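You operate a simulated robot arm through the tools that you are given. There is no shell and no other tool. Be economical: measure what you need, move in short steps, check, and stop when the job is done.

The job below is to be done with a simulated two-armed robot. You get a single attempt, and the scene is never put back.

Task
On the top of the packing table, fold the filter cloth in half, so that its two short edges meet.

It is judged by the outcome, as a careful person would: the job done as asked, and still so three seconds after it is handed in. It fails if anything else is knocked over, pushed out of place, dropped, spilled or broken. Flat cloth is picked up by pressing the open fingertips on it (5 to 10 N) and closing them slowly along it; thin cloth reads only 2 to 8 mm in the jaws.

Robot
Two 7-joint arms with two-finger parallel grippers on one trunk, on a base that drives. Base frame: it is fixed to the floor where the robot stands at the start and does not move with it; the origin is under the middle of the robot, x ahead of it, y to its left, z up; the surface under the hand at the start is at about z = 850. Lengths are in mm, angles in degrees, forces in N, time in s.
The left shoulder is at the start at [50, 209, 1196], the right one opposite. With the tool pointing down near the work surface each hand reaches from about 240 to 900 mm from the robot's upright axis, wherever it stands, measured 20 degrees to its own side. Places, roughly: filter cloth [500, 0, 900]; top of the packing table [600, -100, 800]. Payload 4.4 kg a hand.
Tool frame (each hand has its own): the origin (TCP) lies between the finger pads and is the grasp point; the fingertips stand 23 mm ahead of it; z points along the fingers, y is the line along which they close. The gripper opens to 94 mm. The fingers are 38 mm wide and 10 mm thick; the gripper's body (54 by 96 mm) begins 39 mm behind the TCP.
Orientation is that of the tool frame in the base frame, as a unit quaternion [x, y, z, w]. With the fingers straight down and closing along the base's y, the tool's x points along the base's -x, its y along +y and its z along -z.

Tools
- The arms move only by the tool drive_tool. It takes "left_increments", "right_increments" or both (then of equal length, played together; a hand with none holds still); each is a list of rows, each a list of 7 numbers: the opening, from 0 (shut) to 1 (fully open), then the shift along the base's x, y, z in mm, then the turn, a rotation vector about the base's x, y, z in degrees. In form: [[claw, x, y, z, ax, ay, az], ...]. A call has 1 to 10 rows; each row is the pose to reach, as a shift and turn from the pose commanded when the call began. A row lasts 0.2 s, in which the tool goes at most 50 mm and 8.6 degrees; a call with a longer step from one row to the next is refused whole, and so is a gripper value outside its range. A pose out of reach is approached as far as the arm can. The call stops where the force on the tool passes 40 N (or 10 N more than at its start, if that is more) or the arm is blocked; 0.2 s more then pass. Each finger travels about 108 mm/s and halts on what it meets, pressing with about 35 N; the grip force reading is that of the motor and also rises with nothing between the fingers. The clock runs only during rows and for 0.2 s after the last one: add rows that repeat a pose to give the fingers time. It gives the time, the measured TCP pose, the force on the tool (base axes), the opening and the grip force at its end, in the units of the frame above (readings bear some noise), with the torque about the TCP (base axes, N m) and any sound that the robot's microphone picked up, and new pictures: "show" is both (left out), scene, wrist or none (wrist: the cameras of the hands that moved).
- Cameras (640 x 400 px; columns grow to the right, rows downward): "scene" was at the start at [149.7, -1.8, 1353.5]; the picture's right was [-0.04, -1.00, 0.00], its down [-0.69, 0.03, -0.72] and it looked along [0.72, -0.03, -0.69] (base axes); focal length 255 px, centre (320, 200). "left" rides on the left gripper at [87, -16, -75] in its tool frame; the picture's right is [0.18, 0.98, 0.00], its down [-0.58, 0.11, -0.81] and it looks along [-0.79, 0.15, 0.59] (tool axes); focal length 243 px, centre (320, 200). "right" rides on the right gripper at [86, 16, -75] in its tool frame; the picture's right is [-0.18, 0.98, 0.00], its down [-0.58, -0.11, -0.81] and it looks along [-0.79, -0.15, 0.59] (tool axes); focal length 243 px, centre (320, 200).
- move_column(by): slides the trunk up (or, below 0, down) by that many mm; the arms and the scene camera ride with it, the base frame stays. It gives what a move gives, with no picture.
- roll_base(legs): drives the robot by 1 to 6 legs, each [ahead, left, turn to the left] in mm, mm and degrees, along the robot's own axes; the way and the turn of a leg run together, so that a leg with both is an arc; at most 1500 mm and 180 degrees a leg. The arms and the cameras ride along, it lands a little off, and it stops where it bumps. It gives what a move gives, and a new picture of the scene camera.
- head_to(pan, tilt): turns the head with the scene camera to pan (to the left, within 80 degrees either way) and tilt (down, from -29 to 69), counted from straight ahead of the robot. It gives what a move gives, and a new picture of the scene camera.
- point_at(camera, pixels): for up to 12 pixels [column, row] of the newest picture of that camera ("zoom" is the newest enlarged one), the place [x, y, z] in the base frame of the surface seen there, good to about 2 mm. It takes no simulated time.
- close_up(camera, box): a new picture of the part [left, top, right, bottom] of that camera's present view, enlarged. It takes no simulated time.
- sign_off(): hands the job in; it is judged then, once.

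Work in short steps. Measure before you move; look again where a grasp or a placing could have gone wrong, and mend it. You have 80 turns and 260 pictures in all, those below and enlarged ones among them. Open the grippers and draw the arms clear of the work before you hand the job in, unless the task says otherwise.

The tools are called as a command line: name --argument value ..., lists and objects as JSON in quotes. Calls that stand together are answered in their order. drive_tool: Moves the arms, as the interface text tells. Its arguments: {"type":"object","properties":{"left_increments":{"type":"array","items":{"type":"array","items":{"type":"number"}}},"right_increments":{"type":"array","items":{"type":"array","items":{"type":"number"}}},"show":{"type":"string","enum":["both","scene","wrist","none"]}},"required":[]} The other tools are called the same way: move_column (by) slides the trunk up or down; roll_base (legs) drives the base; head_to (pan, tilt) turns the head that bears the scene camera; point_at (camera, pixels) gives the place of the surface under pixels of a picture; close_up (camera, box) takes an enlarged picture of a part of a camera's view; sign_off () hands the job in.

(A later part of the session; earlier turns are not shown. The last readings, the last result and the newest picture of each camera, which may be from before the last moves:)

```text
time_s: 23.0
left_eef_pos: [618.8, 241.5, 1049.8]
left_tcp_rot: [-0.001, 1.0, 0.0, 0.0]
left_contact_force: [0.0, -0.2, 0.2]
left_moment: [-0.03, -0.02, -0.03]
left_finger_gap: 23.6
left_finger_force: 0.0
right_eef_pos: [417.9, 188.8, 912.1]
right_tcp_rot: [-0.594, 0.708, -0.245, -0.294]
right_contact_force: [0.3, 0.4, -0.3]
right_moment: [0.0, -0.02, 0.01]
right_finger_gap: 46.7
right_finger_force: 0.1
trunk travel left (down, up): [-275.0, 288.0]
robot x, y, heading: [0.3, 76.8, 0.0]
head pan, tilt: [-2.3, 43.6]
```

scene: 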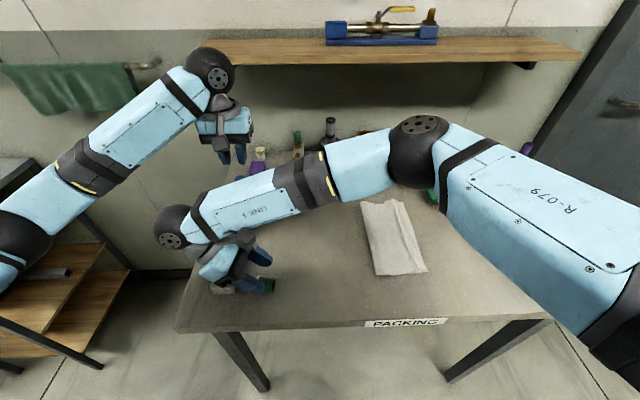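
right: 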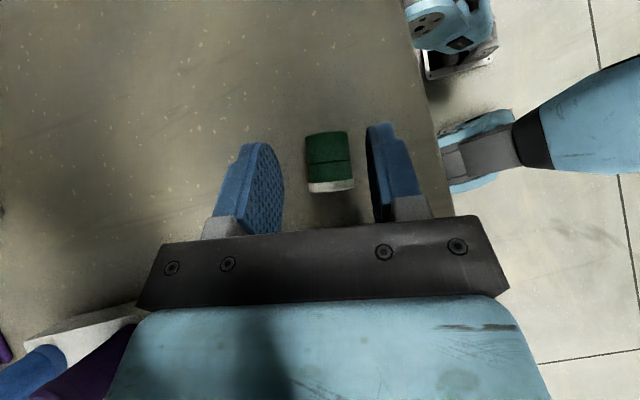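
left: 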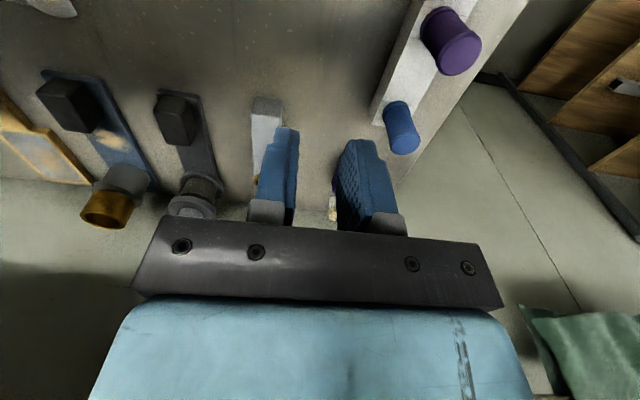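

The cap is centred between the fingers. Lower to z≈882 slowly.

drive_tool --right_increments '[[0.5, 0, -1, -12, 0, 0, 0], [0.5, 0, -1, -20, 0, 0, 0], [0.5, 0, -1, -26, 0, 0, 0], [0.5, 0, -1, -29, 0, 0, 0]]' --show "wrist"

```text
time_s: 23.9
left_eef_pos: [618.2, 239.1, 1052.1]
left_tcp_rot: [0.0, 1.0, 0.001, 0.001]
left_contact_force: [0.5, -0.4, -1.2]
left_moment: [0.03, 0.0, 0.0]
left_finger_gap: 23.4
left_finger_force: 0.1
right_eef_pos: [416.5, 184.1, 887.7]
right_tcp_rot: [-0.594, 0.708, -0.245, -0.292]
right_contact_force: [-8.0, -11.2, 21.3]
right_moment: [1.64, -0.16, 0.47]
right_finger_gap: 46.8
right_finger_force: 0.1
trunk travel left (down, up): [-275.0, 288.0]
robot x, y, heading: [-1.1, 78.7, -0.1]
head pan, tilt: [-2.3, 43.6]
stopped in row 4 (right hand): the force on the tool passed its limit at 45 N (the readings are from after the stop); the commanded pose is now the measured one
```

right: 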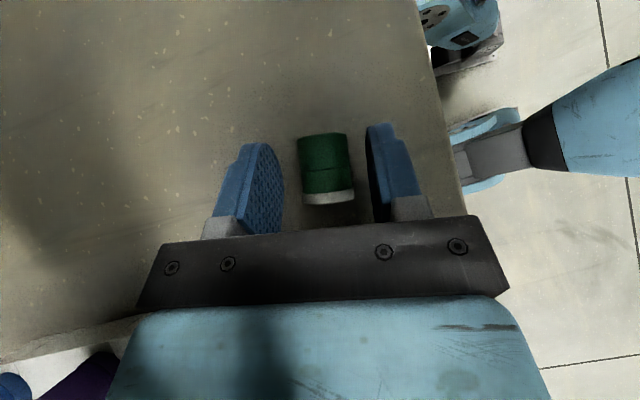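

Contact: the gripper body met the rack edge, so I back off right away. I'll instead pick the cap with a small tilt, move it clear of the rack, and then do the tilted pick there.

drive_tool --right_increments '[[0.5, 0, -2, 15, 0, 0, 0], [0.5, 0, -2, 35, 0, 0, 0], [0.5, 0, -2, 45, 7.4, -1.3, 0], [0.5, 0, -3, 45, 14.8, -2.7, 0], [0.5, 0, -4, 45, 22.1, -4, 0], [0.5, 0, -5, 45, 29.5, -5.3, 0], [0.5, 0, -6, 45, 36.9, -6.7, 0], [0.5, 0, -6, 45, 44.3, -8, 0]]'

close_up --camera "right" --box '[240, 60, 440, 185]'

```text
time_s: 25.7
left_eef_pos: [619.8, 239.7, 1050.2]
left_tcp_rot: [0.0, 1.0, 0.0, -0.001]
left_contact_force: [0.4, 0.1, -0.2]
left_moment: [-0.02, 0.02, 0.03]
left_finger_gap: 23.6
left_finger_force: 0.1
right_eef_pos: [418.5, 178.7, 930.5]
right_tcp_rot: [-0.643, 0.766, 0.001, 0.002]
right_contact_force: [-0.2, 0.3, 1.2]
right_moment: [0.01, 0.0, -0.01]
right_finger_gap: 47.0
right_finger_force: 0.2
trunk travel left (down, up): [-275.0, 288.0]
robot x, y, heading: [2.5, 80.8, 0.2]
head pan, tilt: [-2.3, 43.6]
```

scene: 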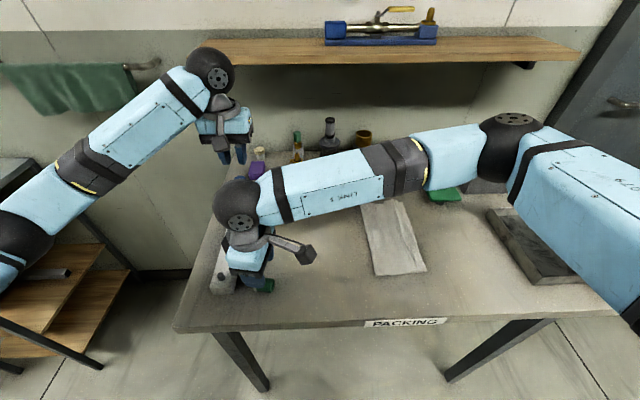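
right: 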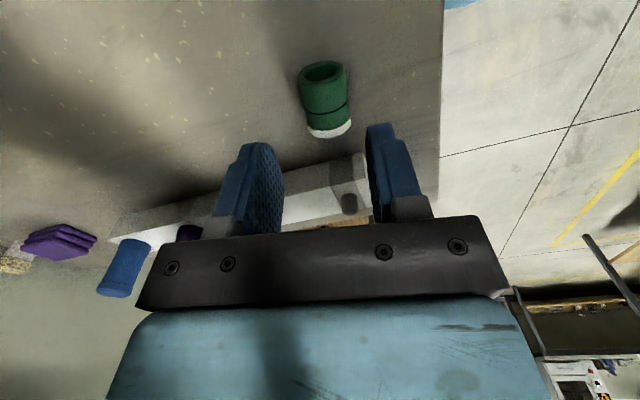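

```text
3.20 times, centred on (340, 122) of right
```

zoom: 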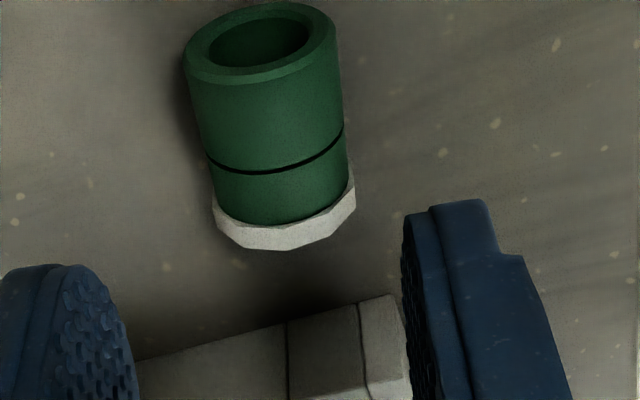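

point_at --camera "right" --pixels '[[322, 80], [326, 100], [331, 127], [331, 136], [303, 100], [349, 95], [348, 196], [348, 205], [350, 212], [347, 165], [325, 66]]'

```text
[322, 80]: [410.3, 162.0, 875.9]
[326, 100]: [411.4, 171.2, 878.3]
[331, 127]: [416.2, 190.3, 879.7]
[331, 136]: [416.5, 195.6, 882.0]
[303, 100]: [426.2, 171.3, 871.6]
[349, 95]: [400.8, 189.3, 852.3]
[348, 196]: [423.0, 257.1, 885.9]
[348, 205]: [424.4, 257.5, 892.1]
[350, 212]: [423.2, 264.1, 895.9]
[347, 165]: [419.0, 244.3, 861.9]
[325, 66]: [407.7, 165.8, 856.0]
```

Cap and rack are where they were. Descend straight to z≈878 at x≈414 and close on the cap.

drive_tool --right_increments '[[0.5, -2, 0, -15, 0, 0, 0], [0.5, -4, 0, -30, 0, 0, 0], [0.5, -4, 0, -43, 0, 0, 0], [0.5, -4, 0, -52, 0, 0, 0], [0.5, -4, 0, -52, 0, 0, 0], [0.4, -4, 0, -52, 0, 0, 0], [0.3, -4, 0, -52, 0, 0, 0], [0.2, -4, 0, -52, 0, 0, 0], [0.2, -4, 0, -52, 0, 0, 0]]' --show "wrist"

```text
time_s: 27.7
left_eef_pos: [619.0, 241.1, 1050.0]
left_tcp_rot: [0.0, 1.0, 0.0, 0.0]
left_contact_force: [0.5, -1.5, 0.6]
left_moment: [0.0, -0.02, 0.01]
left_finger_gap: 23.6
left_finger_force: 0.0
right_eef_pos: [412.4, 181.9, 878.0]
right_tcp_rot: [-0.642, 0.767, 0.0, 0.001]
right_contact_force: [-0.2, -0.3, -0.7]
right_moment: [0.01, -0.02, 0.01]
right_finger_gap: 27.9
right_finger_force: 35.0
trunk travel left (down, up): [-275.0, 288.0]
robot x, y, heading: [-2.3, 77.3, 0.3]
head pan, tilt: [-2.3, 43.6]
```

right: 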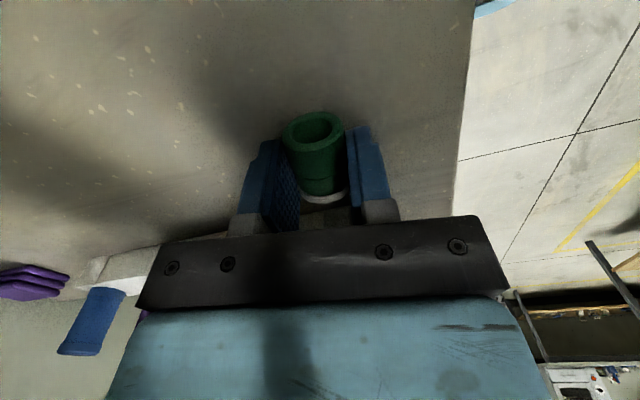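

Cap gripped (28 mm). Lift, carry it 100 mm to -y away from the rack, set it down and open.

drive_tool --right_increments '[[0.2, 0, 0, 15, 0, 0, 0], [0.2, 0, -20, 25, 0, 0, 0], [0.2, 5, -50, 25, 0, 0, 0], [0.2, 10, -80, 25, 0, 0, 0], [0.2, 15, -100, 20, 0, 0, 0], [0.2, 15, -100, 8, 0, 0, 0], [0.2, 15, -100, 0.5, 0, 0, 0], [0.2, 15, -100, 0.5, 0, 0, 0], [0.35, 15, -100, 0.5, 0, 0, 0], [0.5, 15, -100, 0.5, 0, 0, 0]]' --show "wrist"

drive_tool --right_increments '[[0.5, 0, 0, 15, 0, 0, 0], [0.5, 0, 0, 35, 0, 0, 0], [0.5, 0, 0, 50, -7.4, 1.3, 0], [0.5, 0, 0, 50, -14.8, 2.7, 0], [0.5, 0, 0, 50, -22.1, 4, 0], [0.5, 0, 0, 50, -29.5, 5.3, 0], [0.5, 0, 0, 50, -36.9, 6.7, 0], [0.5, 0, 0, 50, -44.3, 8, 0], [0.5, 0, 0, 50, -48.2, 8.7, 0]]'

```text
time_s: 29.9
left_eef_pos: [619.2, 241.7, 1048.5]
left_tcp_rot: [0.0, 1.0, 0.0, 0.0]
left_contact_force: [-0.6, 0.5, 0.4]
left_moment: [0.01, 0.04, 0.01]
left_finger_gap: 23.4
left_finger_force: 0.0
right_eef_pos: [427.6, 80.1, 878.5]
right_tcp_rot: [-0.642, 0.767, 0.0, 0.001]
right_contact_force: [0.0, -0.2, 0.2]
right_moment: [0.0, -0.01, 0.01]
right_finger_gap: 47.0
right_finger_force: 0.3
trunk travel left (down, up): [-275.0, 288.0]
robot x, y, heading: [-0.2, 77.0, 0.1]
head pan, tilt: [-2.3, 43.6]
```

right: 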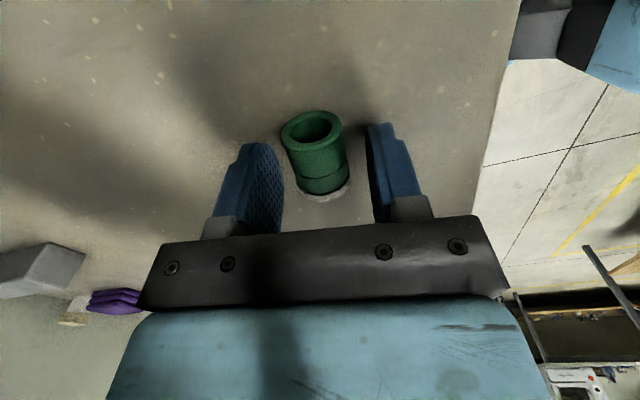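

```text
time_s: 31.9
left_eef_pos: [619.7, 241.0, 1049.1]
left_tcp_rot: [0.0, 1.0, -0.001, 0.0]
left_contact_force: [-0.1, 0.2, 0.0]
left_moment: [0.03, 0.0, -0.02]
left_finger_gap: 23.5
left_finger_force: 0.0
right_eef_pos: [428.5, 78.7, 928.9]
right_tcp_rot: [-0.585, 0.697, -0.266, -0.318]
right_contact_force: [0.4, 0.9, -0.8]
right_moment: [0.01, -0.01, -0.02]
right_finger_gap: 46.9
right_finger_force: 0.1
trunk travel left (down, up): [-275.0, 288.0]
robot x, y, heading: [-0.1, 76.5, 0.0]
head pan, tilt: [-2.3, 43.6]
```

scene: 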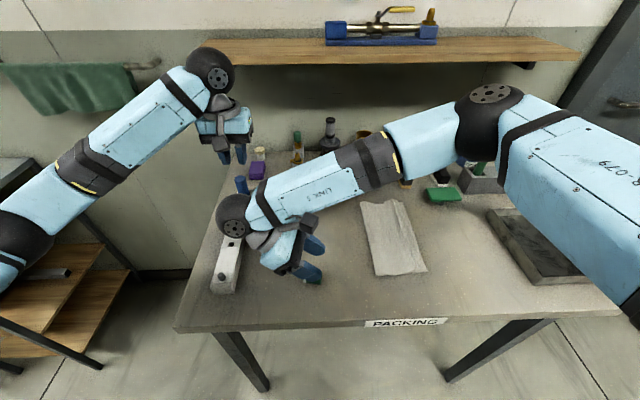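
right: 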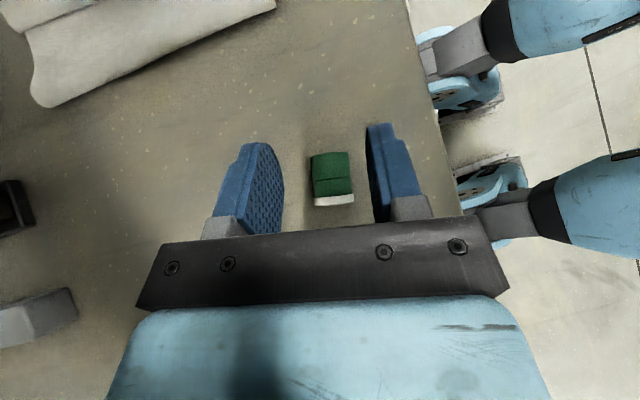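

Clear now. Measure the cap here and continue to a -57° tilt for a gentler end angle.

point_at --camera "right" --pixels '[[328, 158], [330, 175], [333, 190], [334, 199], [313, 175], [351, 175]]'

drive_tool --right_increments '[[0.5, 0, 0, 0, -7.9, 1.4, 0], [0.5, 0, 0, 0, -7.9, 1.4, 0]]' --show "wrist"

```text
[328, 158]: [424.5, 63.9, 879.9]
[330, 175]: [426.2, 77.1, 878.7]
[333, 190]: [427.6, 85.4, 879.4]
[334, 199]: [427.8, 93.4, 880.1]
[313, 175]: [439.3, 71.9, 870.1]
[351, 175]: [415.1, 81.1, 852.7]
```

```text
time_s: 32.5
left_eef_pos: [619.9, 240.0, 1050.1]
left_tcp_rot: [-0.001, 1.0, 0.001, 0.0]
left_contact_force: [-0.3, -0.7, 0.6]
left_moment: [0.03, 0.03, -0.01]
left_finger_gap: 23.7
left_finger_force: 0.0
right_eef_pos: [428.5, 78.6, 929.5]
right_tcp_rot: [-0.564, 0.675, -0.305, -0.366]
right_contact_force: [0.1, -0.4, -0.2]
right_moment: [0.01, -0.05, -0.03]
right_finger_gap: 46.8
right_finger_force: 0.1
trunk travel left (down, up): [-275.0, 288.0]
robot x, y, heading: [3.1, 77.4, -0.1]
head pan, tilt: [-2.3, 43.6]
```

right: 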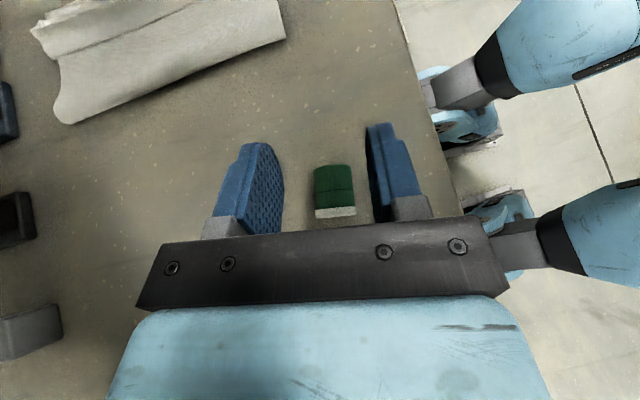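

Cap spans y≈60–96 at x≈427. Descend with the tilted tool to TCP (428,90,881) and check contact.

drive_tool --right_increments '[[0.5, 0, 6, -15, 0, 0, 0], [0.5, 0, 11.5, -30, 0, 0, 0], [0.5, 0, 11.5, -40, 0, 0, 0], [0.5, 0, 11.5, -45, 0, 0, 0], [0.5, 0, 11.5, -48, 0, 0, 0], [0.5, 0, 11.5, -48, 0, 0, 0]]'

```text
time_s: 33.9
left_eef_pos: [620.4, 241.1, 1050.1]
left_tcp_rot: [0.0, 1.0, 0.0, 0.0]
left_contact_force: [-0.1, 0.0, 0.0]
left_moment: [-0.05, -0.03, -0.01]
left_finger_gap: 23.4
left_finger_force: 0.1
right_eef_pos: [429.0, 92.0, 881.8]
right_tcp_rot: [-0.564, 0.674, -0.305, -0.366]
right_contact_force: [0.2, -0.4, 0.5]
right_moment: [0.04, 0.0, 0.02]
right_finger_gap: 47.1
right_finger_force: 0.1
trunk travel left (down, up): [-275.0, 288.0]
robot x, y, heading: [1.5, 77.2, -0.1]
head pan, tilt: [-2.3, 43.6]
```

scene: 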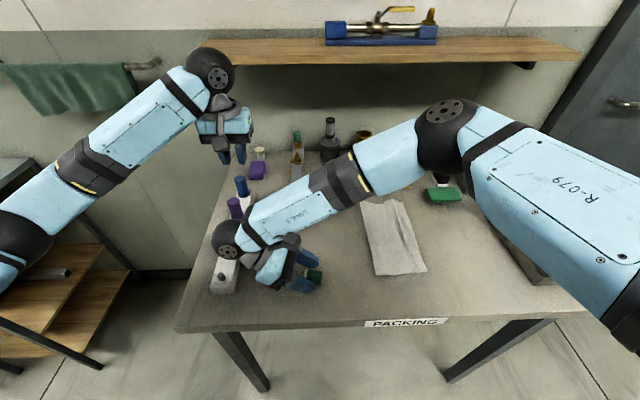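
right: 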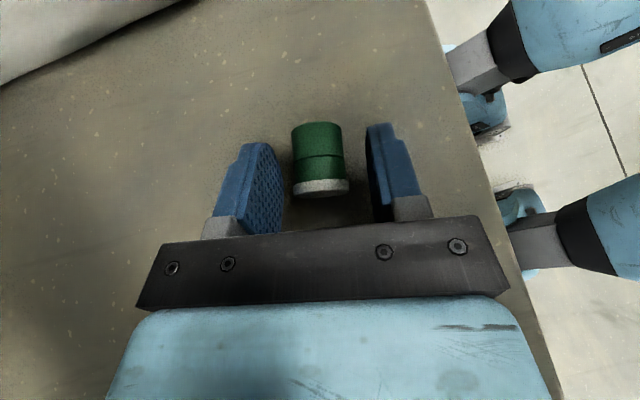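

No contact; the cap lies between the pads. Shift 2 mm back in y, close slowly, then lift 30 mm.

drive_tool --right_increments '[[0.5, 0, -2, -1, 0, 0, 0], [0.42, 0, -2, -1, 0, 0, 0], [0.34, 0, -2, -1, 0, 0, 0], [0.28, 0, -2, -1, 0, 0, 0], [0.22, 0, -2, -1, 0, 0, 0], [0.18, 0, -2, -1, 0, 0, 0], [0.18, 0, -2, 8, 0, 0, 0], [0.18, 0, -2, 20, 0, 0, 0], [0.18, 0, -2, 40, 0, 0, 0]]'

```text
time_s: 35.9
left_eef_pos: [618.1, 240.9, 1051.1]
left_tcp_rot: [0.001, 1.0, 0.0, 0.001]
left_contact_force: [-0.7, -0.3, 0.5]
left_moment: [-0.01, 0.0, 0.0]
left_finger_gap: 23.6
left_finger_force: 0.1
right_eef_pos: [427.8, 87.8, 920.3]
right_tcp_rot: [-0.565, 0.674, -0.305, -0.366]
right_contact_force: [-0.1, -0.2, 0.5]
right_moment: [0.0, 0.01, 0.02]
right_finger_gap: 28.7
right_finger_force: 34.7
trunk travel left (down, up): [-275.0, 288.0]
robot x, y, heading: [3.6, 75.9, -0.2]
head pan, tilt: [-2.3, 43.6]
```

scene: 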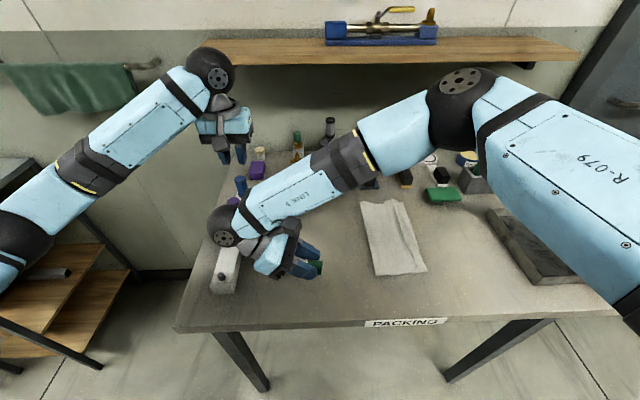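
right: 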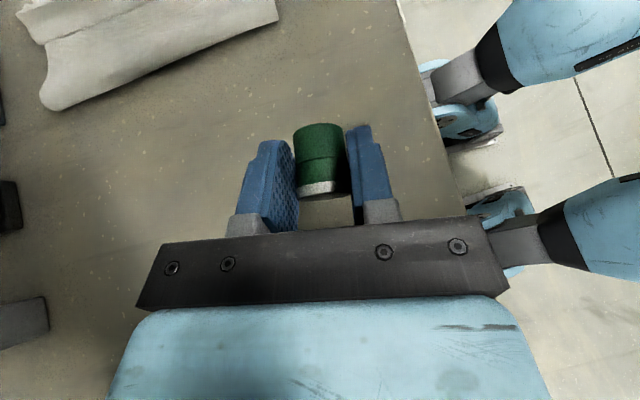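

Cap held. Rotate +85° in the air (raised), bringing the hollow end down.

drive_tool --right_increments '[[0.18, 0, 2, 5, 8.36, -1.5, 0], [0.18, 0, 4, 10, 16.7, -3, 0], [0.18, 0, 6, 15, 25.1, -4.5, 0], [0.18, 0, 8, 20, 33.4, -6, 0], [0.18, 0, 10, 20, 41.8, -7.5, 0], [0.18, 0, 12, 20, 50.2, -9, 0], [0.18, 0, 14, 20, 58.5, -10.5, 0], [0.18, 0, 16, 20, 66.9, -12, 0], [0.18, 0, 18, 20, 75.2, -13.5, 0], [0.18, 0, 20, 20, 83.6, -15, 0]]'

drive_tool --right_increments '[[0.18, 0, 0, 0, 3, -0.5, 0], [0.18, 0, 0, 0, 3, -0.5, 0]]'

close_up --camera "scene" --box '[200, 200, 380, 312]'

```text
time_s: 38.1
left_eef_pos: [619.4, 240.1, 1050.2]
left_tcp_rot: [0.0, 1.0, 0.001, 0.0]
left_contact_force: [0.7, -0.6, 1.4]
left_moment: [-0.02, 0.01, 0.01]
left_finger_gap: 23.7
left_finger_force: 0.1
right_eef_pos: [430.9, 107.8, 941.5]
right_tcp_rot: [-0.622, 0.744, 0.156, 0.187]
right_contact_force: [-0.2, -0.6, -0.1]
right_moment: [-0.02, 0.04, -0.01]
right_finger_gap: 28.5
right_finger_force: 35.0
trunk travel left (down, up): [-275.0, 288.0]
robot x, y, heading: [-1.6, 78.3, 0.0]
head pan, tilt: [-2.3, 43.6]
```

scene: 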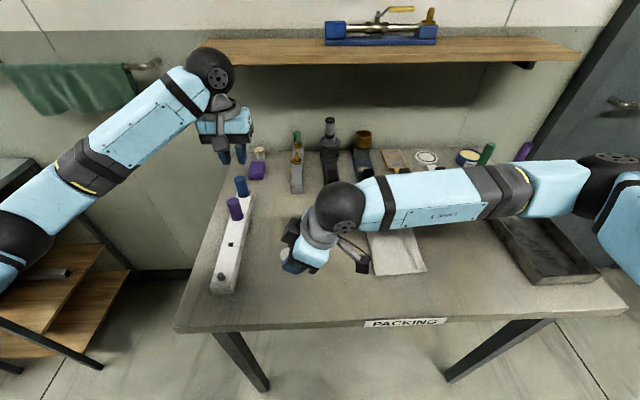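
right: 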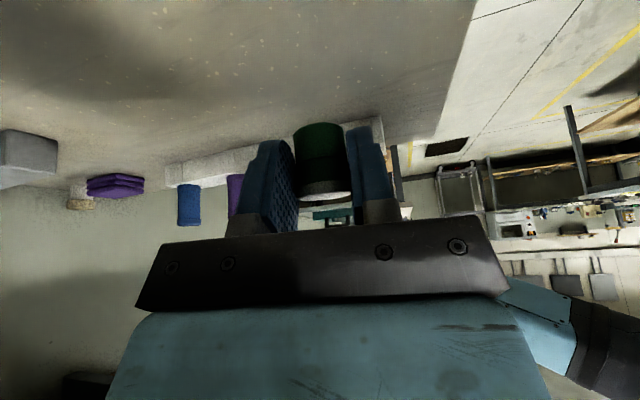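

```text
time_s: 38.7
left_eef_pos: [619.6, 241.5, 1048.9]
left_tcp_rot: [0.0, 1.0, 0.0, 0.0]
left_contact_force: [0.4, -0.2, 0.0]
left_moment: [-0.01, 0.01, 0.01]
left_finger_gap: 23.3
left_finger_force: 0.0
right_eef_pos: [428.7, 109.8, 939.9]
right_tcp_rot: [-0.619, 0.738, 0.172, 0.205]
right_contact_force: [-1.3, 0.2, 0.3]
right_moment: [-0.02, 0.03, 0.03]
right_finger_gap: 28.5
right_finger_force: 34.8
trunk travel left (down, up): [-275.0, 288.0]
robot x, y, heading: [-2.0, 78.5, -0.1]
head pan, tilt: [-2.3, 43.6]
```

scene: 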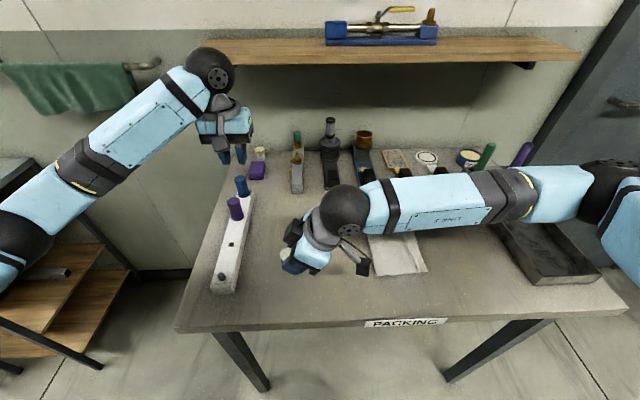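
right: 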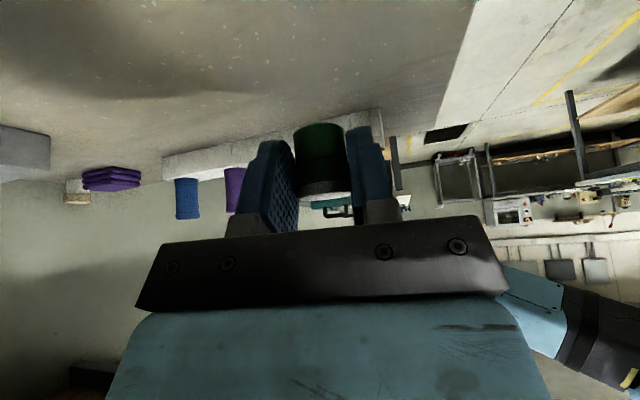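

```text
3.56 times, centred on (290, 256) of scene
```

zoom: 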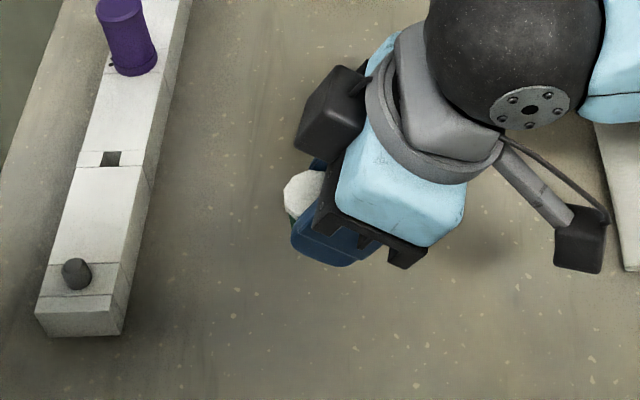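

The cap is upright (white end up at zoom (303,190)). I measure its top and the knob to align it directly.

point_at --camera "zoom" --pixels '[[303, 190], [287, 190], [318, 178], [300, 213], [308, 173], [78, 266], [70, 264], [88, 272], [76, 286], [74, 260], [64, 280], [92, 282]]'

close_up --camera "scene" --box '[200, 245, 320, 312]'

```text
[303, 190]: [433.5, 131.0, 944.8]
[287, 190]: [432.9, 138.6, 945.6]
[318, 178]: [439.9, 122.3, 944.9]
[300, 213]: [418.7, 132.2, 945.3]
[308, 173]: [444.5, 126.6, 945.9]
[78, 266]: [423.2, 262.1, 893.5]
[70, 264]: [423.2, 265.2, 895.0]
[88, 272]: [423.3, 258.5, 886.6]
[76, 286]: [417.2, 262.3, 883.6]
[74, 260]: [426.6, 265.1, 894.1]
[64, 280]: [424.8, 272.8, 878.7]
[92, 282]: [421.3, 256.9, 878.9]
```

```text
5.33 times, centred on (260, 278) of scene
```

zoom: 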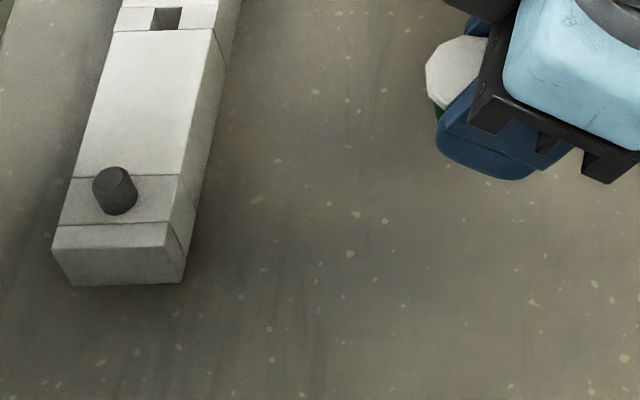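

Cap top is level with centre ≈(431.6,126), z 945, underside ≈909. I measure the knob's outline in this zoom for its centre.

point_at --camera "zoom" --pixels '[[95, 185], [129, 178], [112, 170], [110, 182], [120, 190], [97, 200], [135, 198], [115, 212], [115, 218], [427, 65], [465, 38], [440, 105]]'

```text
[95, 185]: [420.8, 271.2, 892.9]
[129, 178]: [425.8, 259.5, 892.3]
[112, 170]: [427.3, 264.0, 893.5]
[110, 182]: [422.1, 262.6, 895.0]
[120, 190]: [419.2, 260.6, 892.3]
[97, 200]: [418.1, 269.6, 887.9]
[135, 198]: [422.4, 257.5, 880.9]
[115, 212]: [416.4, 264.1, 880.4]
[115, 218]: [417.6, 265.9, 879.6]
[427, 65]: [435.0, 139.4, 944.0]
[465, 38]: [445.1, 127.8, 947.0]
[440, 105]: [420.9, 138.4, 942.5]
```

Knob centre ≈(424,264.4), ø15; shift needed ≈(-7.5,+138.7). Move there with 10 mm extra height.

drive_tool --right_increments '[[0.18, 0, 10, 10, 0, 0, 0], [0.18, -2, 40, 10, 0, 0, 0], [0.18, -4, 75, 10, 0, 0, 0], [0.18, -6, 105, 10, 0, 0, 0], [0.18, -7.5, 128, 10, 0, 0, 0], [0.18, -7.5, 138.7, 10, 0, 0, 0], [0.18, -7.5, 138.7, 10, 0, 0, 0]]'

close_up --camera "scene" --box '[180, 235, 290, 304]'

```text
time_s: 40.3
left_eef_pos: [619.2, 241.4, 1049.5]
left_tcp_rot: [0.0, 1.0, 0.0, 0.0]
left_contact_force: [-0.2, -0.3, 0.0]
left_moment: [-0.02, -0.01, 0.01]
left_finger_gap: 23.6
left_finger_force: 0.1
right_eef_pos: [420.4, 248.6, 950.6]
right_tcp_rot: [-0.619, 0.738, 0.173, 0.205]
right_contact_force: [0.5, 0.2, -0.9]
right_moment: [0.0, 0.0, 0.01]
right_finger_gap: 28.6
right_finger_force: 34.9
trunk travel left (down, up): [-275.0, 288.0]
robot x, y, heading: [1.6, 82.2, 0.2]
head pan, tilt: [-2.3, 43.6]
```

scene: 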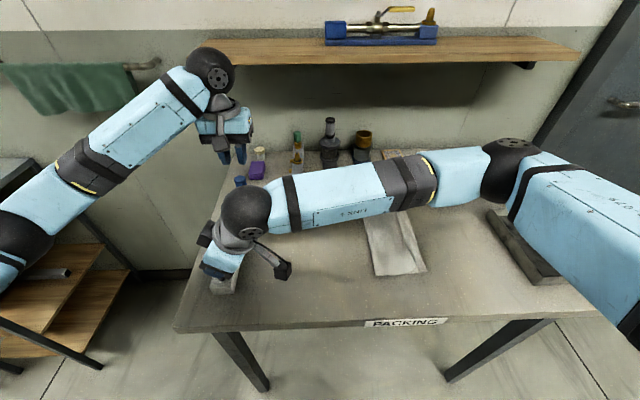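
right: 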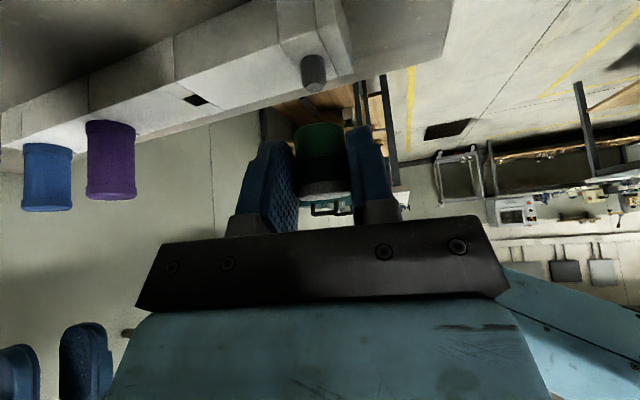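

```text
5.80 times, centred on (235, 270) of scene
```

zoom: 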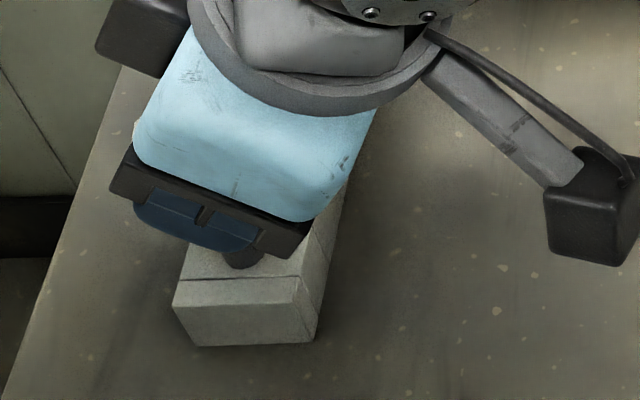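

Cap hovers over the knob. Lower step by step, watching force.

drive_tool --right_increments '[[0.18, 0.5, 0, -10, 0, 0, 0], [0.18, 0.5, 0, -18, 0, 0, 0], [0.18, 0.5, 0, -23, 0, 0, 0], [0.18, 0.5, 0, -27, 0, 0, 0], [0.18, 0.5, 0, -30, 0, 0, 0]]'

close_up --camera "scene" --box '[180, 235, 290, 304]'

```text
time_s: 41.5
left_eef_pos: [619.3, 241.3, 1049.7]
left_tcp_rot: [-0.001, 1.0, 0.0, 0.0]
left_contact_force: [0.0, 1.0, 0.8]
left_moment: [0.03, 0.0, 0.0]
left_finger_gap: 23.3
left_finger_force: 0.1
right_eef_pos: [422.7, 247.7, 921.4]
right_tcp_rot: [-0.618, 0.739, 0.172, 0.205]
right_contact_force: [0.1, -0.4, 0.0]
right_moment: [0.01, -0.02, 0.0]
right_finger_gap: 28.9
right_finger_force: 35.2
trunk travel left (down, up): [-275.0, 288.0]
robot x, y, heading: [-2.5, 79.5, 0.0]
head pan, tilt: [-2.3, 43.6]
```

scene: 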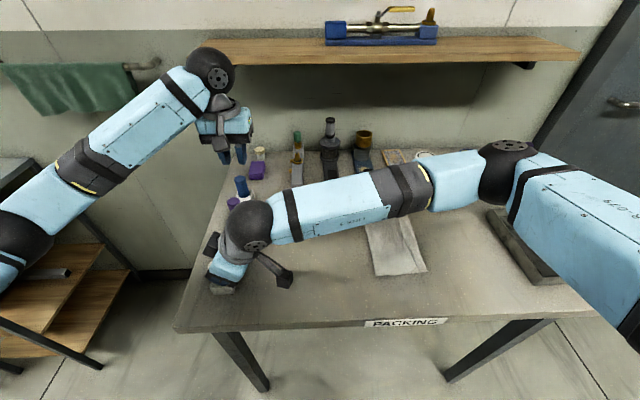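
right: 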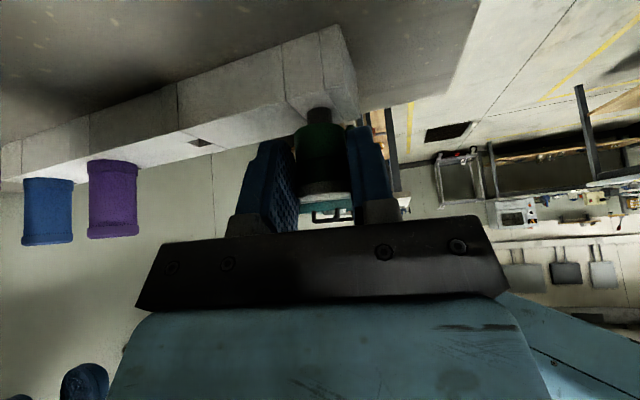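

```text
5.80 times, centred on (235, 270) of scene
```

zoom: 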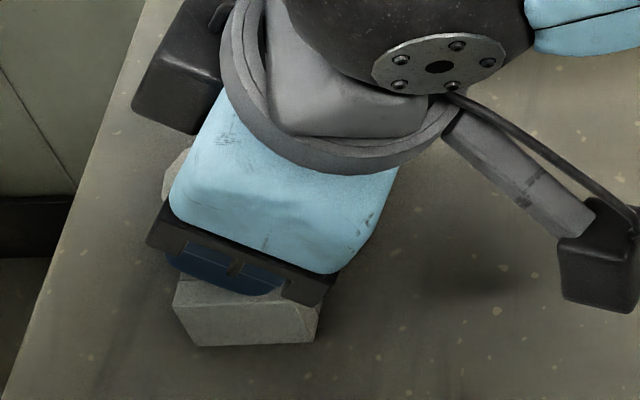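

In the wrist view the knob (318,115) lines up beneath the cap. Zoom to verify before engaging.

close_up --camera "right" --box '[270, 80, 370, 142]'

```text
6.40 times, centred on (320, 111) of right
```

zoom: 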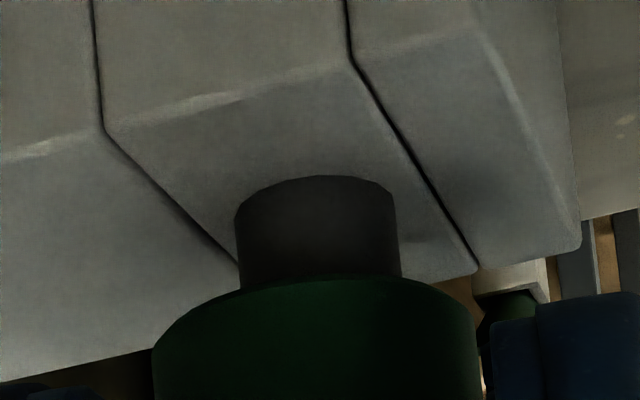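

Laterally centred (317 vs 314). Continue down 10 mm slowly.

drive_tool --right_increments '[[0.18, 0, 0, -3, 0, 0, 0], [0.18, 0, 0, -5, 0, 0, 0], [0.18, 0, 0, -7, 0, 0, 0], [0.18, 0, 0, -9, 0, 0, 0], [0.18, 0, 0, -11, 0, 0, 0]]' --show "wrist"

close_up --camera "right" --box '[270, 80, 370, 142]'

```text
time_s: 42.7
left_eef_pos: [618.7, 240.4, 1050.0]
left_tcp_rot: [0.0, 1.0, 0.0, 0.0]
left_contact_force: [0.5, -0.1, 0.4]
left_moment: [-0.01, -0.03, 0.04]
left_finger_gap: 23.7
left_finger_force: 0.0
right_eef_pos: [422.1, 247.8, 910.5]
right_tcp_rot: [-0.619, 0.739, 0.171, 0.204]
right_contact_force: [0.3, -0.5, 1.0]
right_moment: [0.04, -0.01, 0.02]
right_finger_gap: 28.5
right_finger_force: 34.4
trunk travel left (down, up): [-275.0, 288.0]
robot x, y, heading: [1.2, 79.1, -0.1]
head pan, tilt: [-2.3, 43.6]
```

right: 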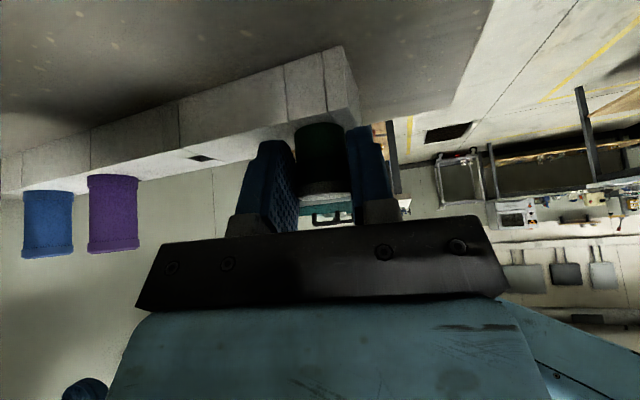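

```text
6.40 times, centred on (320, 111) of right
```

zoom: 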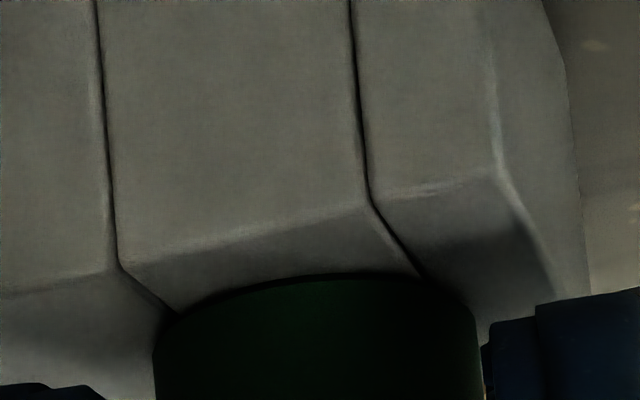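

The cap has slid down over the knob with no force. Go 1.5 mm lower, open, and back off along the finger line.

drive_tool --right_increments '[[0.18, 0, 0, -1.5, 0, 0, 0], [0.2, 0, 0, -1.5, 0, 0, 0], [0.35, 0, 0, -1.5, 0, 0, 0], [0.5, 0, 0, -1.5, 0, 0, 0], [0.5, 0, 0, -1.5, 0, 0, 0], [0.5, -1.5, -8, 12, 0, 0, 0], [0.5, -3, -18, 29, 0, 0, 0], [0.5, -5, -30, 50, 0, 0, 0], [0.5, -8, -46, 77, 0, 0, 0], [0.5, -8, -80, 100, 0, 0, 0]]'

close_up --camera "scene" --box '[180, 225, 290, 304]'

```text
time_s: 44.9
left_eef_pos: [619.4, 240.0, 1051.5]
left_tcp_rot: [0.0, 1.0, 0.001, 0.0]
left_contact_force: [0.0, 0.3, -0.2]
left_moment: [0.03, 0.03, -0.02]
left_finger_gap: 23.7
left_finger_force: 0.2
right_eef_pos: [413.1, 165.2, 1011.6]
right_tcp_rot: [-0.619, 0.739, 0.172, 0.204]
right_contact_force: [0.4, -0.4, 0.2]
right_moment: [0.0, 0.02, 0.01]
right_finger_gap: 46.8
right_finger_force: 0.0
trunk travel left (down, up): [-275.0, 288.0]
robot x, y, heading: [-0.1, 80.0, 0.0]
head pan, tilt: [-2.3, 43.6]
```

scene: 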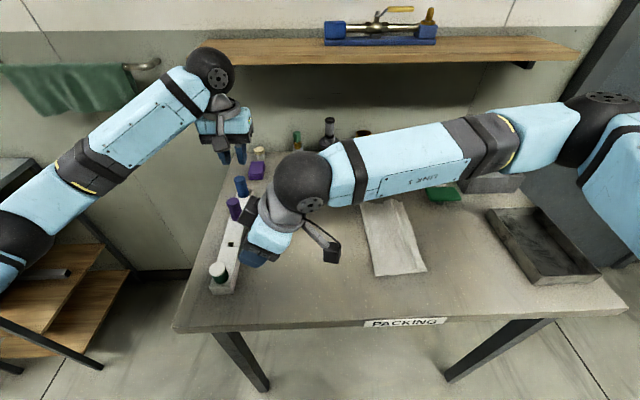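
right: 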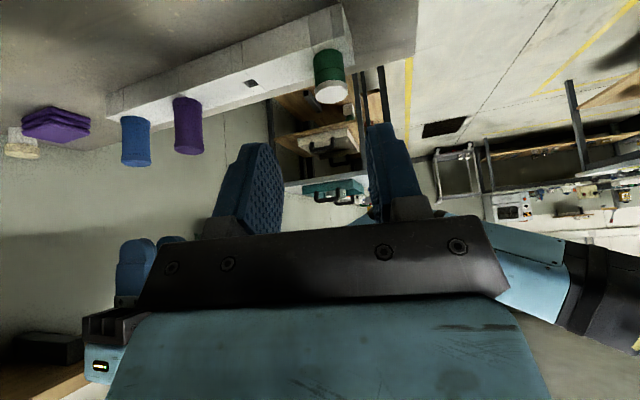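

```text
5.06 times, centred on (235, 264) of scene
```

zoom: 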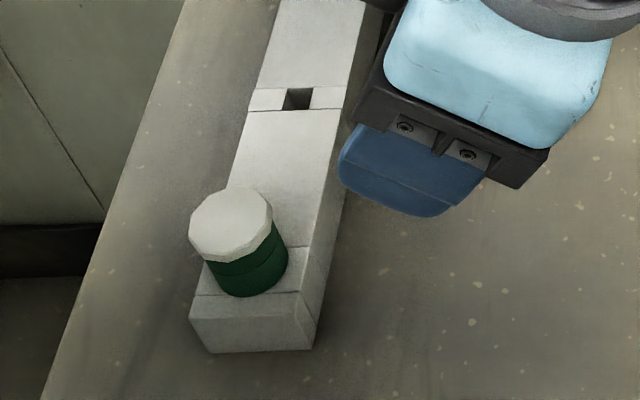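

The cap is back on its knob, white side up. Now return to the cloth: untilt the right hand and retreat toward -y for a clear view.

drive_tool --right_increments '[[0.3, 0, -30, 10, -7.6, 1.4, 0], [0.3, 5, -70, 20, -15.2, 2.8, 0], [0.3, 10, -115, 20, -22.8, 4.1, 0], [0.3, 15, -160, 20, -30.5, 5.5, 0], [0.3, 20, -205, 20, -30.5, 5.5, 0], [0.3, 25, -250, 20, -30.5, 5.5, 0], [0.3, 30, -295, 20, -30.5, 5.5, 0], [0.3, 35, -340, 20, -30.5, 5.5, 0], [0.3, 40, -385, 20, -30.5, 5.5, 0], [0.3, 45, -430, 20, -30.5, 5.5, 0]]' --show "none"

drive_tool --right_increments '[[0.3, 0, -5, 0, 0, 0, -8], [0.3, 0, -10, 0, 0, 0, -16], [0.3, 0, -15, 0, 0, 0, -24], [0.3, 0, -20, 0, 0, 0, -32], [0.3, 0, -25, 0, 0, 0, -40], [0.3, 0, -30, 0, 0, 0, -48], [0.3, 0, -35, 0, 0, 0, -56], [0.3, 0, -40, 0, 0, 0, -64], [0.3, 0, -45, 0, 0, 0, -72], [0.3, 0, -50, 0, 0, 0, -80]]' --show "scene"

close_up --camera "scene" --box '[340, 185, 450, 285]'

```text
time_s: 47.1
left_eef_pos: [618.9, 240.6, 1052.0]
left_tcp_rot: [-0.001, 1.0, 0.001, 0.0]
left_contact_force: [-0.6, 0.1, 1.1]
left_moment: [-0.01, -0.03, -0.01]
left_finger_gap: 23.3
left_finger_force: 0.1
right_eef_pos: [381.9, -106.2, 1035.0]
right_tcp_rot: [-0.642, 0.767, 0.001, 0.001]
right_contact_force: [0.1, 0.3, 0.7]
right_moment: [0.04, -0.01, -0.01]
right_finger_gap: 28.4
right_finger_force: 0.1
right hand out of reach, approached as far as the arm can: row 6, 7, 8, 9, 10
trunk travel left (down, up): [-275.0, 288.0]
robot x, y, heading: [-0.3, 78.3, -0.1]
head pan, tilt: [-2.3, 43.6]
```

```text
time_s: 49.3
left_eef_pos: [620.0, 241.1, 1050.2]
left_tcp_rot: [0.0, 1.0, 0.001, 0.0]
left_contact_force: [-0.1, -0.1, -0.3]
left_moment: [0.02, -0.03, -0.01]
left_finger_gap: 23.6
left_finger_force: 0.1
right_eef_pos: [384.2, -154.6, 1028.1]
right_tcp_rot: [0.002, 1.0, 0.001, 0.001]
right_contact_force: [-0.4, -0.4, -0.4]
right_moment: [0.0, 0.03, -0.01]
right_finger_gap: 28.1
right_finger_force: 0.1
trunk travel left (down, up): [-275.0, 288.0]
robot x, y, heading: [-1.3, 79.8, -0.1]
head pan, tilt: [-2.3, 43.6]
```

scene: 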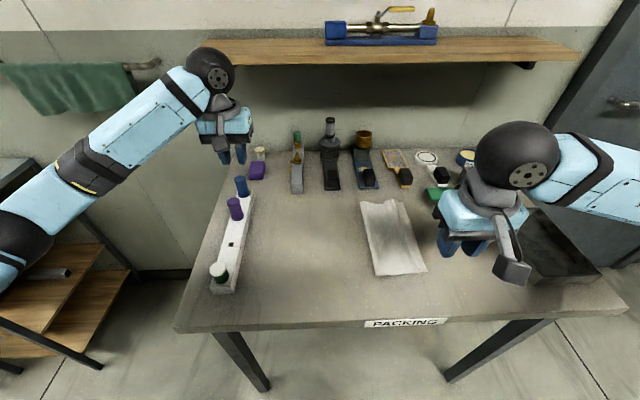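

```text
4.00 times, centred on (395, 235) of scene
```

zoom: 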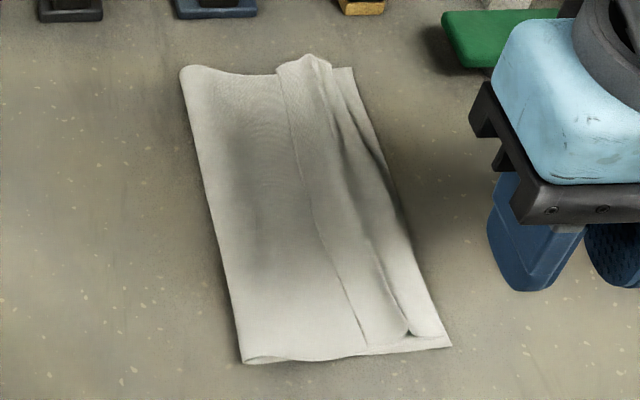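

Measure the profile: crease, flap edge, loop and bottom edge at near end, middle and far end.

point_at --camera "zoom" --pixels '[[245, 355], [364, 343], [405, 330], [448, 346], [214, 215], [312, 220], [365, 220], [402, 215], [185, 75], [280, 78], [328, 70], [351, 70]]'

point_at --camera "zoom" --pixels '[[320, 220], [335, 220], [350, 220], [380, 220], [390, 215], [300, 80], [310, 70], [385, 335], [395, 325], [340, 320], [345, 300], [380, 180]]'

```text
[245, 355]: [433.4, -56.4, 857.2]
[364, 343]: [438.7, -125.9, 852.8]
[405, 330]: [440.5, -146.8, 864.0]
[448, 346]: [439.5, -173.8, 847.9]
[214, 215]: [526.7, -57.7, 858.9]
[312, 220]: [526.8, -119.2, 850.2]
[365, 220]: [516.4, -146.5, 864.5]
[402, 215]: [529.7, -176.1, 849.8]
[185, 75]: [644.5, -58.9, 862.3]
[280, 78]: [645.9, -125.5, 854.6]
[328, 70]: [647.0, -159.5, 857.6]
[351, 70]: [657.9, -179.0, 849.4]
```

```text
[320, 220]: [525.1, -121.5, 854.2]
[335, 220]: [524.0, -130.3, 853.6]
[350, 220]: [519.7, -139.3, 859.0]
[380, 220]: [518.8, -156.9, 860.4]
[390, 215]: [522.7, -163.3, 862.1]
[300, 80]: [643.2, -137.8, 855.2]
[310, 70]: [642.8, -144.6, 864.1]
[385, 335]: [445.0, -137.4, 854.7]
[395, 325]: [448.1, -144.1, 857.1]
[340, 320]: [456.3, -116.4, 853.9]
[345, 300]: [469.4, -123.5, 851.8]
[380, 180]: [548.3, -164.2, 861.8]
```

The crease sits at y≈-57 and a 35–40 mm flap is turned back: pinching this edge leaves its tail on the wrong side. Better plan: unfold, then pick up the *right* edge (tail to -y), hang the cloth and lay it down folded. First raise the trunk and shift the base back/right so the left elbow stays clear of the rack.

move_column --by 110

roll_base --legs '[[-50, 0, 0], [0, -140, 0]]'

```text
time_s: 50.8
left_eef_pos: [619.8, 240.1, 1160.2]
left_tcp_rot: [0.0, 1.0, 0.0, 0.0]
left_contact_force: [-0.2, 0.5, -0.6]
left_moment: [0.02, 0.01, 0.01]
left_finger_gap: 23.4
left_finger_force: 0.1
right_eef_pos: [385.5, -155.2, 1139.1]
right_tcp_rot: [0.002, 1.0, 0.001, 0.001]
right_contact_force: [-1.1, 0.2, -0.2]
right_moment: [-0.01, -0.02, 0.02]
right_finger_gap: 28.0
right_finger_force: 0.1
trunk travel left (down, up): [-385.0, 178.0]
robot x, y, heading: [0.6, 73.1, -0.1]
head pan, tilt: [-2.3, 43.6]
```

```text
time_s: 53.2
left_eef_pos: [568.6, 100.6, 1160.6]
left_tcp_rot: [-0.001, 1.0, 0.0, 0.0]
left_contact_force: [0.2, 0.3, 0.1]
left_moment: [0.0, 0.0, 0.01]
left_finger_gap: 23.7
left_finger_force: 0.1
right_eef_pos: [335.0, -295.7, 1138.8]
right_tcp_rot: [0.001, 1.0, 0.001, 0.001]
right_contact_force: [-0.6, 0.0, -0.3]
right_moment: [0.01, -0.01, -0.04]
right_finger_gap: 28.0
right_finger_force: 0.1
trunk travel left (down, up): [-385.0, 178.0]
robot x, y, heading: [-49.9, -61.7, 0.1]
head pan, tilt: [-2.3, 43.6]
```

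scene: 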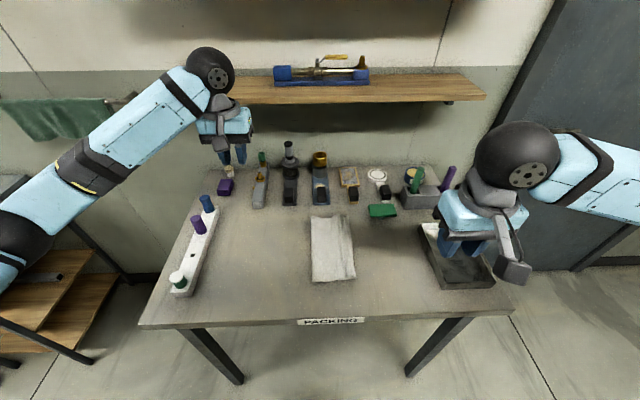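

Good overview, all objects in place. Bring both hands over the flap: left to (622,-140), right to (458,-138), z≈930, fingers gap 20 mm.

drive_tool --left_increments '[[0.22, 6, -26, -20, 0, 0, 0], [0.22, 12, -52, -40, 0, 0, 0], [0.22, 18, -78, -60, 0, 0, 0], [0.22, 24, -104, -80, 0, 0, 0], [0.22, 30, -130, -105, 0, 0, 0], [0.22, 36, -156, -130, 0, 0, 0], [0.22, 42, -182, -155, 0, 0, 0], [0.22, 48, -208, -180, 0, 0, 0], [0.22, 53, -230, -205, 0, 0, 0], [0.22, 53, -240, -230, 0, 0, 0]]' --right_increments '[[0.22, 12, 16, -20, 0, 0, 0], [0.22, 24, 32, -40, 0, 0, 0], [0.22, 36, 48, -60, 0, 0, 0], [0.22, 48, 64, -80, 0, 0, 0], [0.22, 60, 80, -105, 0, 0, 0], [0.22, 72, 96, -130, 0, 0, 0], [0.22, 84, 112, -155, 0, 0, 0], [0.22, 96, 128, -175, 0, 0, 0], [0.22, 110, 144, -195, 0, 0, 0], [0.22, 123, 158, -209, 0, 0, 0]]'

```text
time_s: 55.4
left_eef_pos: [623.8, -138.0, 927.9]
left_tcp_rot: [0.0, 1.0, 0.0, 0.0]
left_contact_force: [0.4, 0.2, 0.1]
left_moment: [0.01, -0.01, -0.01]
left_finger_gap: 20.6
left_finger_force: 0.1
right_eef_pos: [457.8, -137.9, 930.2]
right_tcp_rot: [0.001, 1.0, 0.001, 0.0]
right_contact_force: [0.2, -0.1, -0.7]
right_moment: [-0.02, -0.01, -0.01]
right_finger_gap: 20.5
right_finger_force: 0.0
trunk travel left (down, up): [-385.0, 178.0]
robot x, y, heading: [-49.6, -62.2, -0.3]
head pan, tilt: [-2.3, 43.6]
```

scene: 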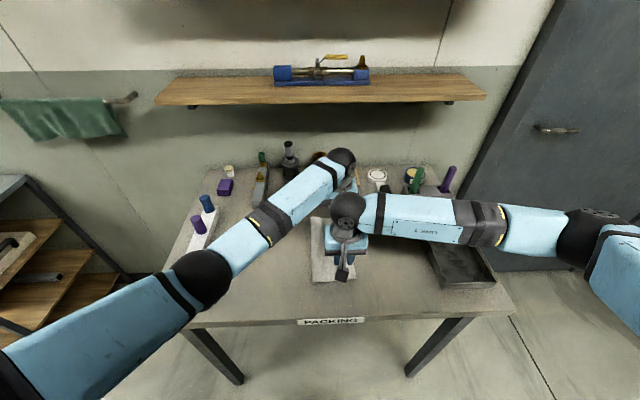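
right: 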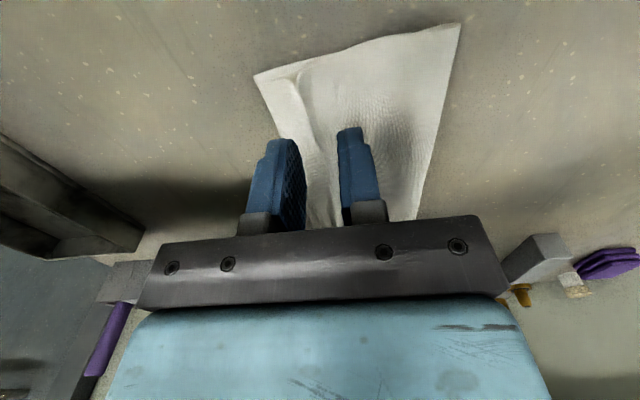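
left: 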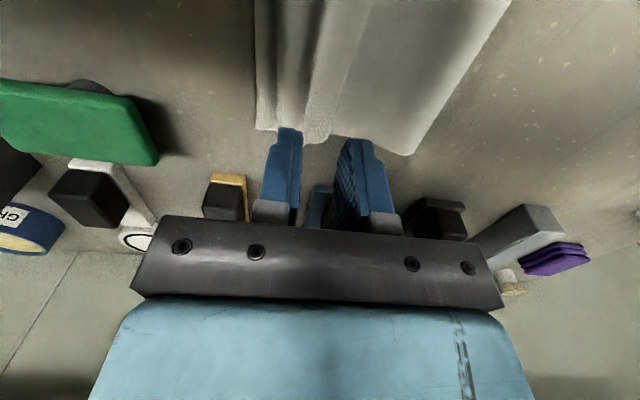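

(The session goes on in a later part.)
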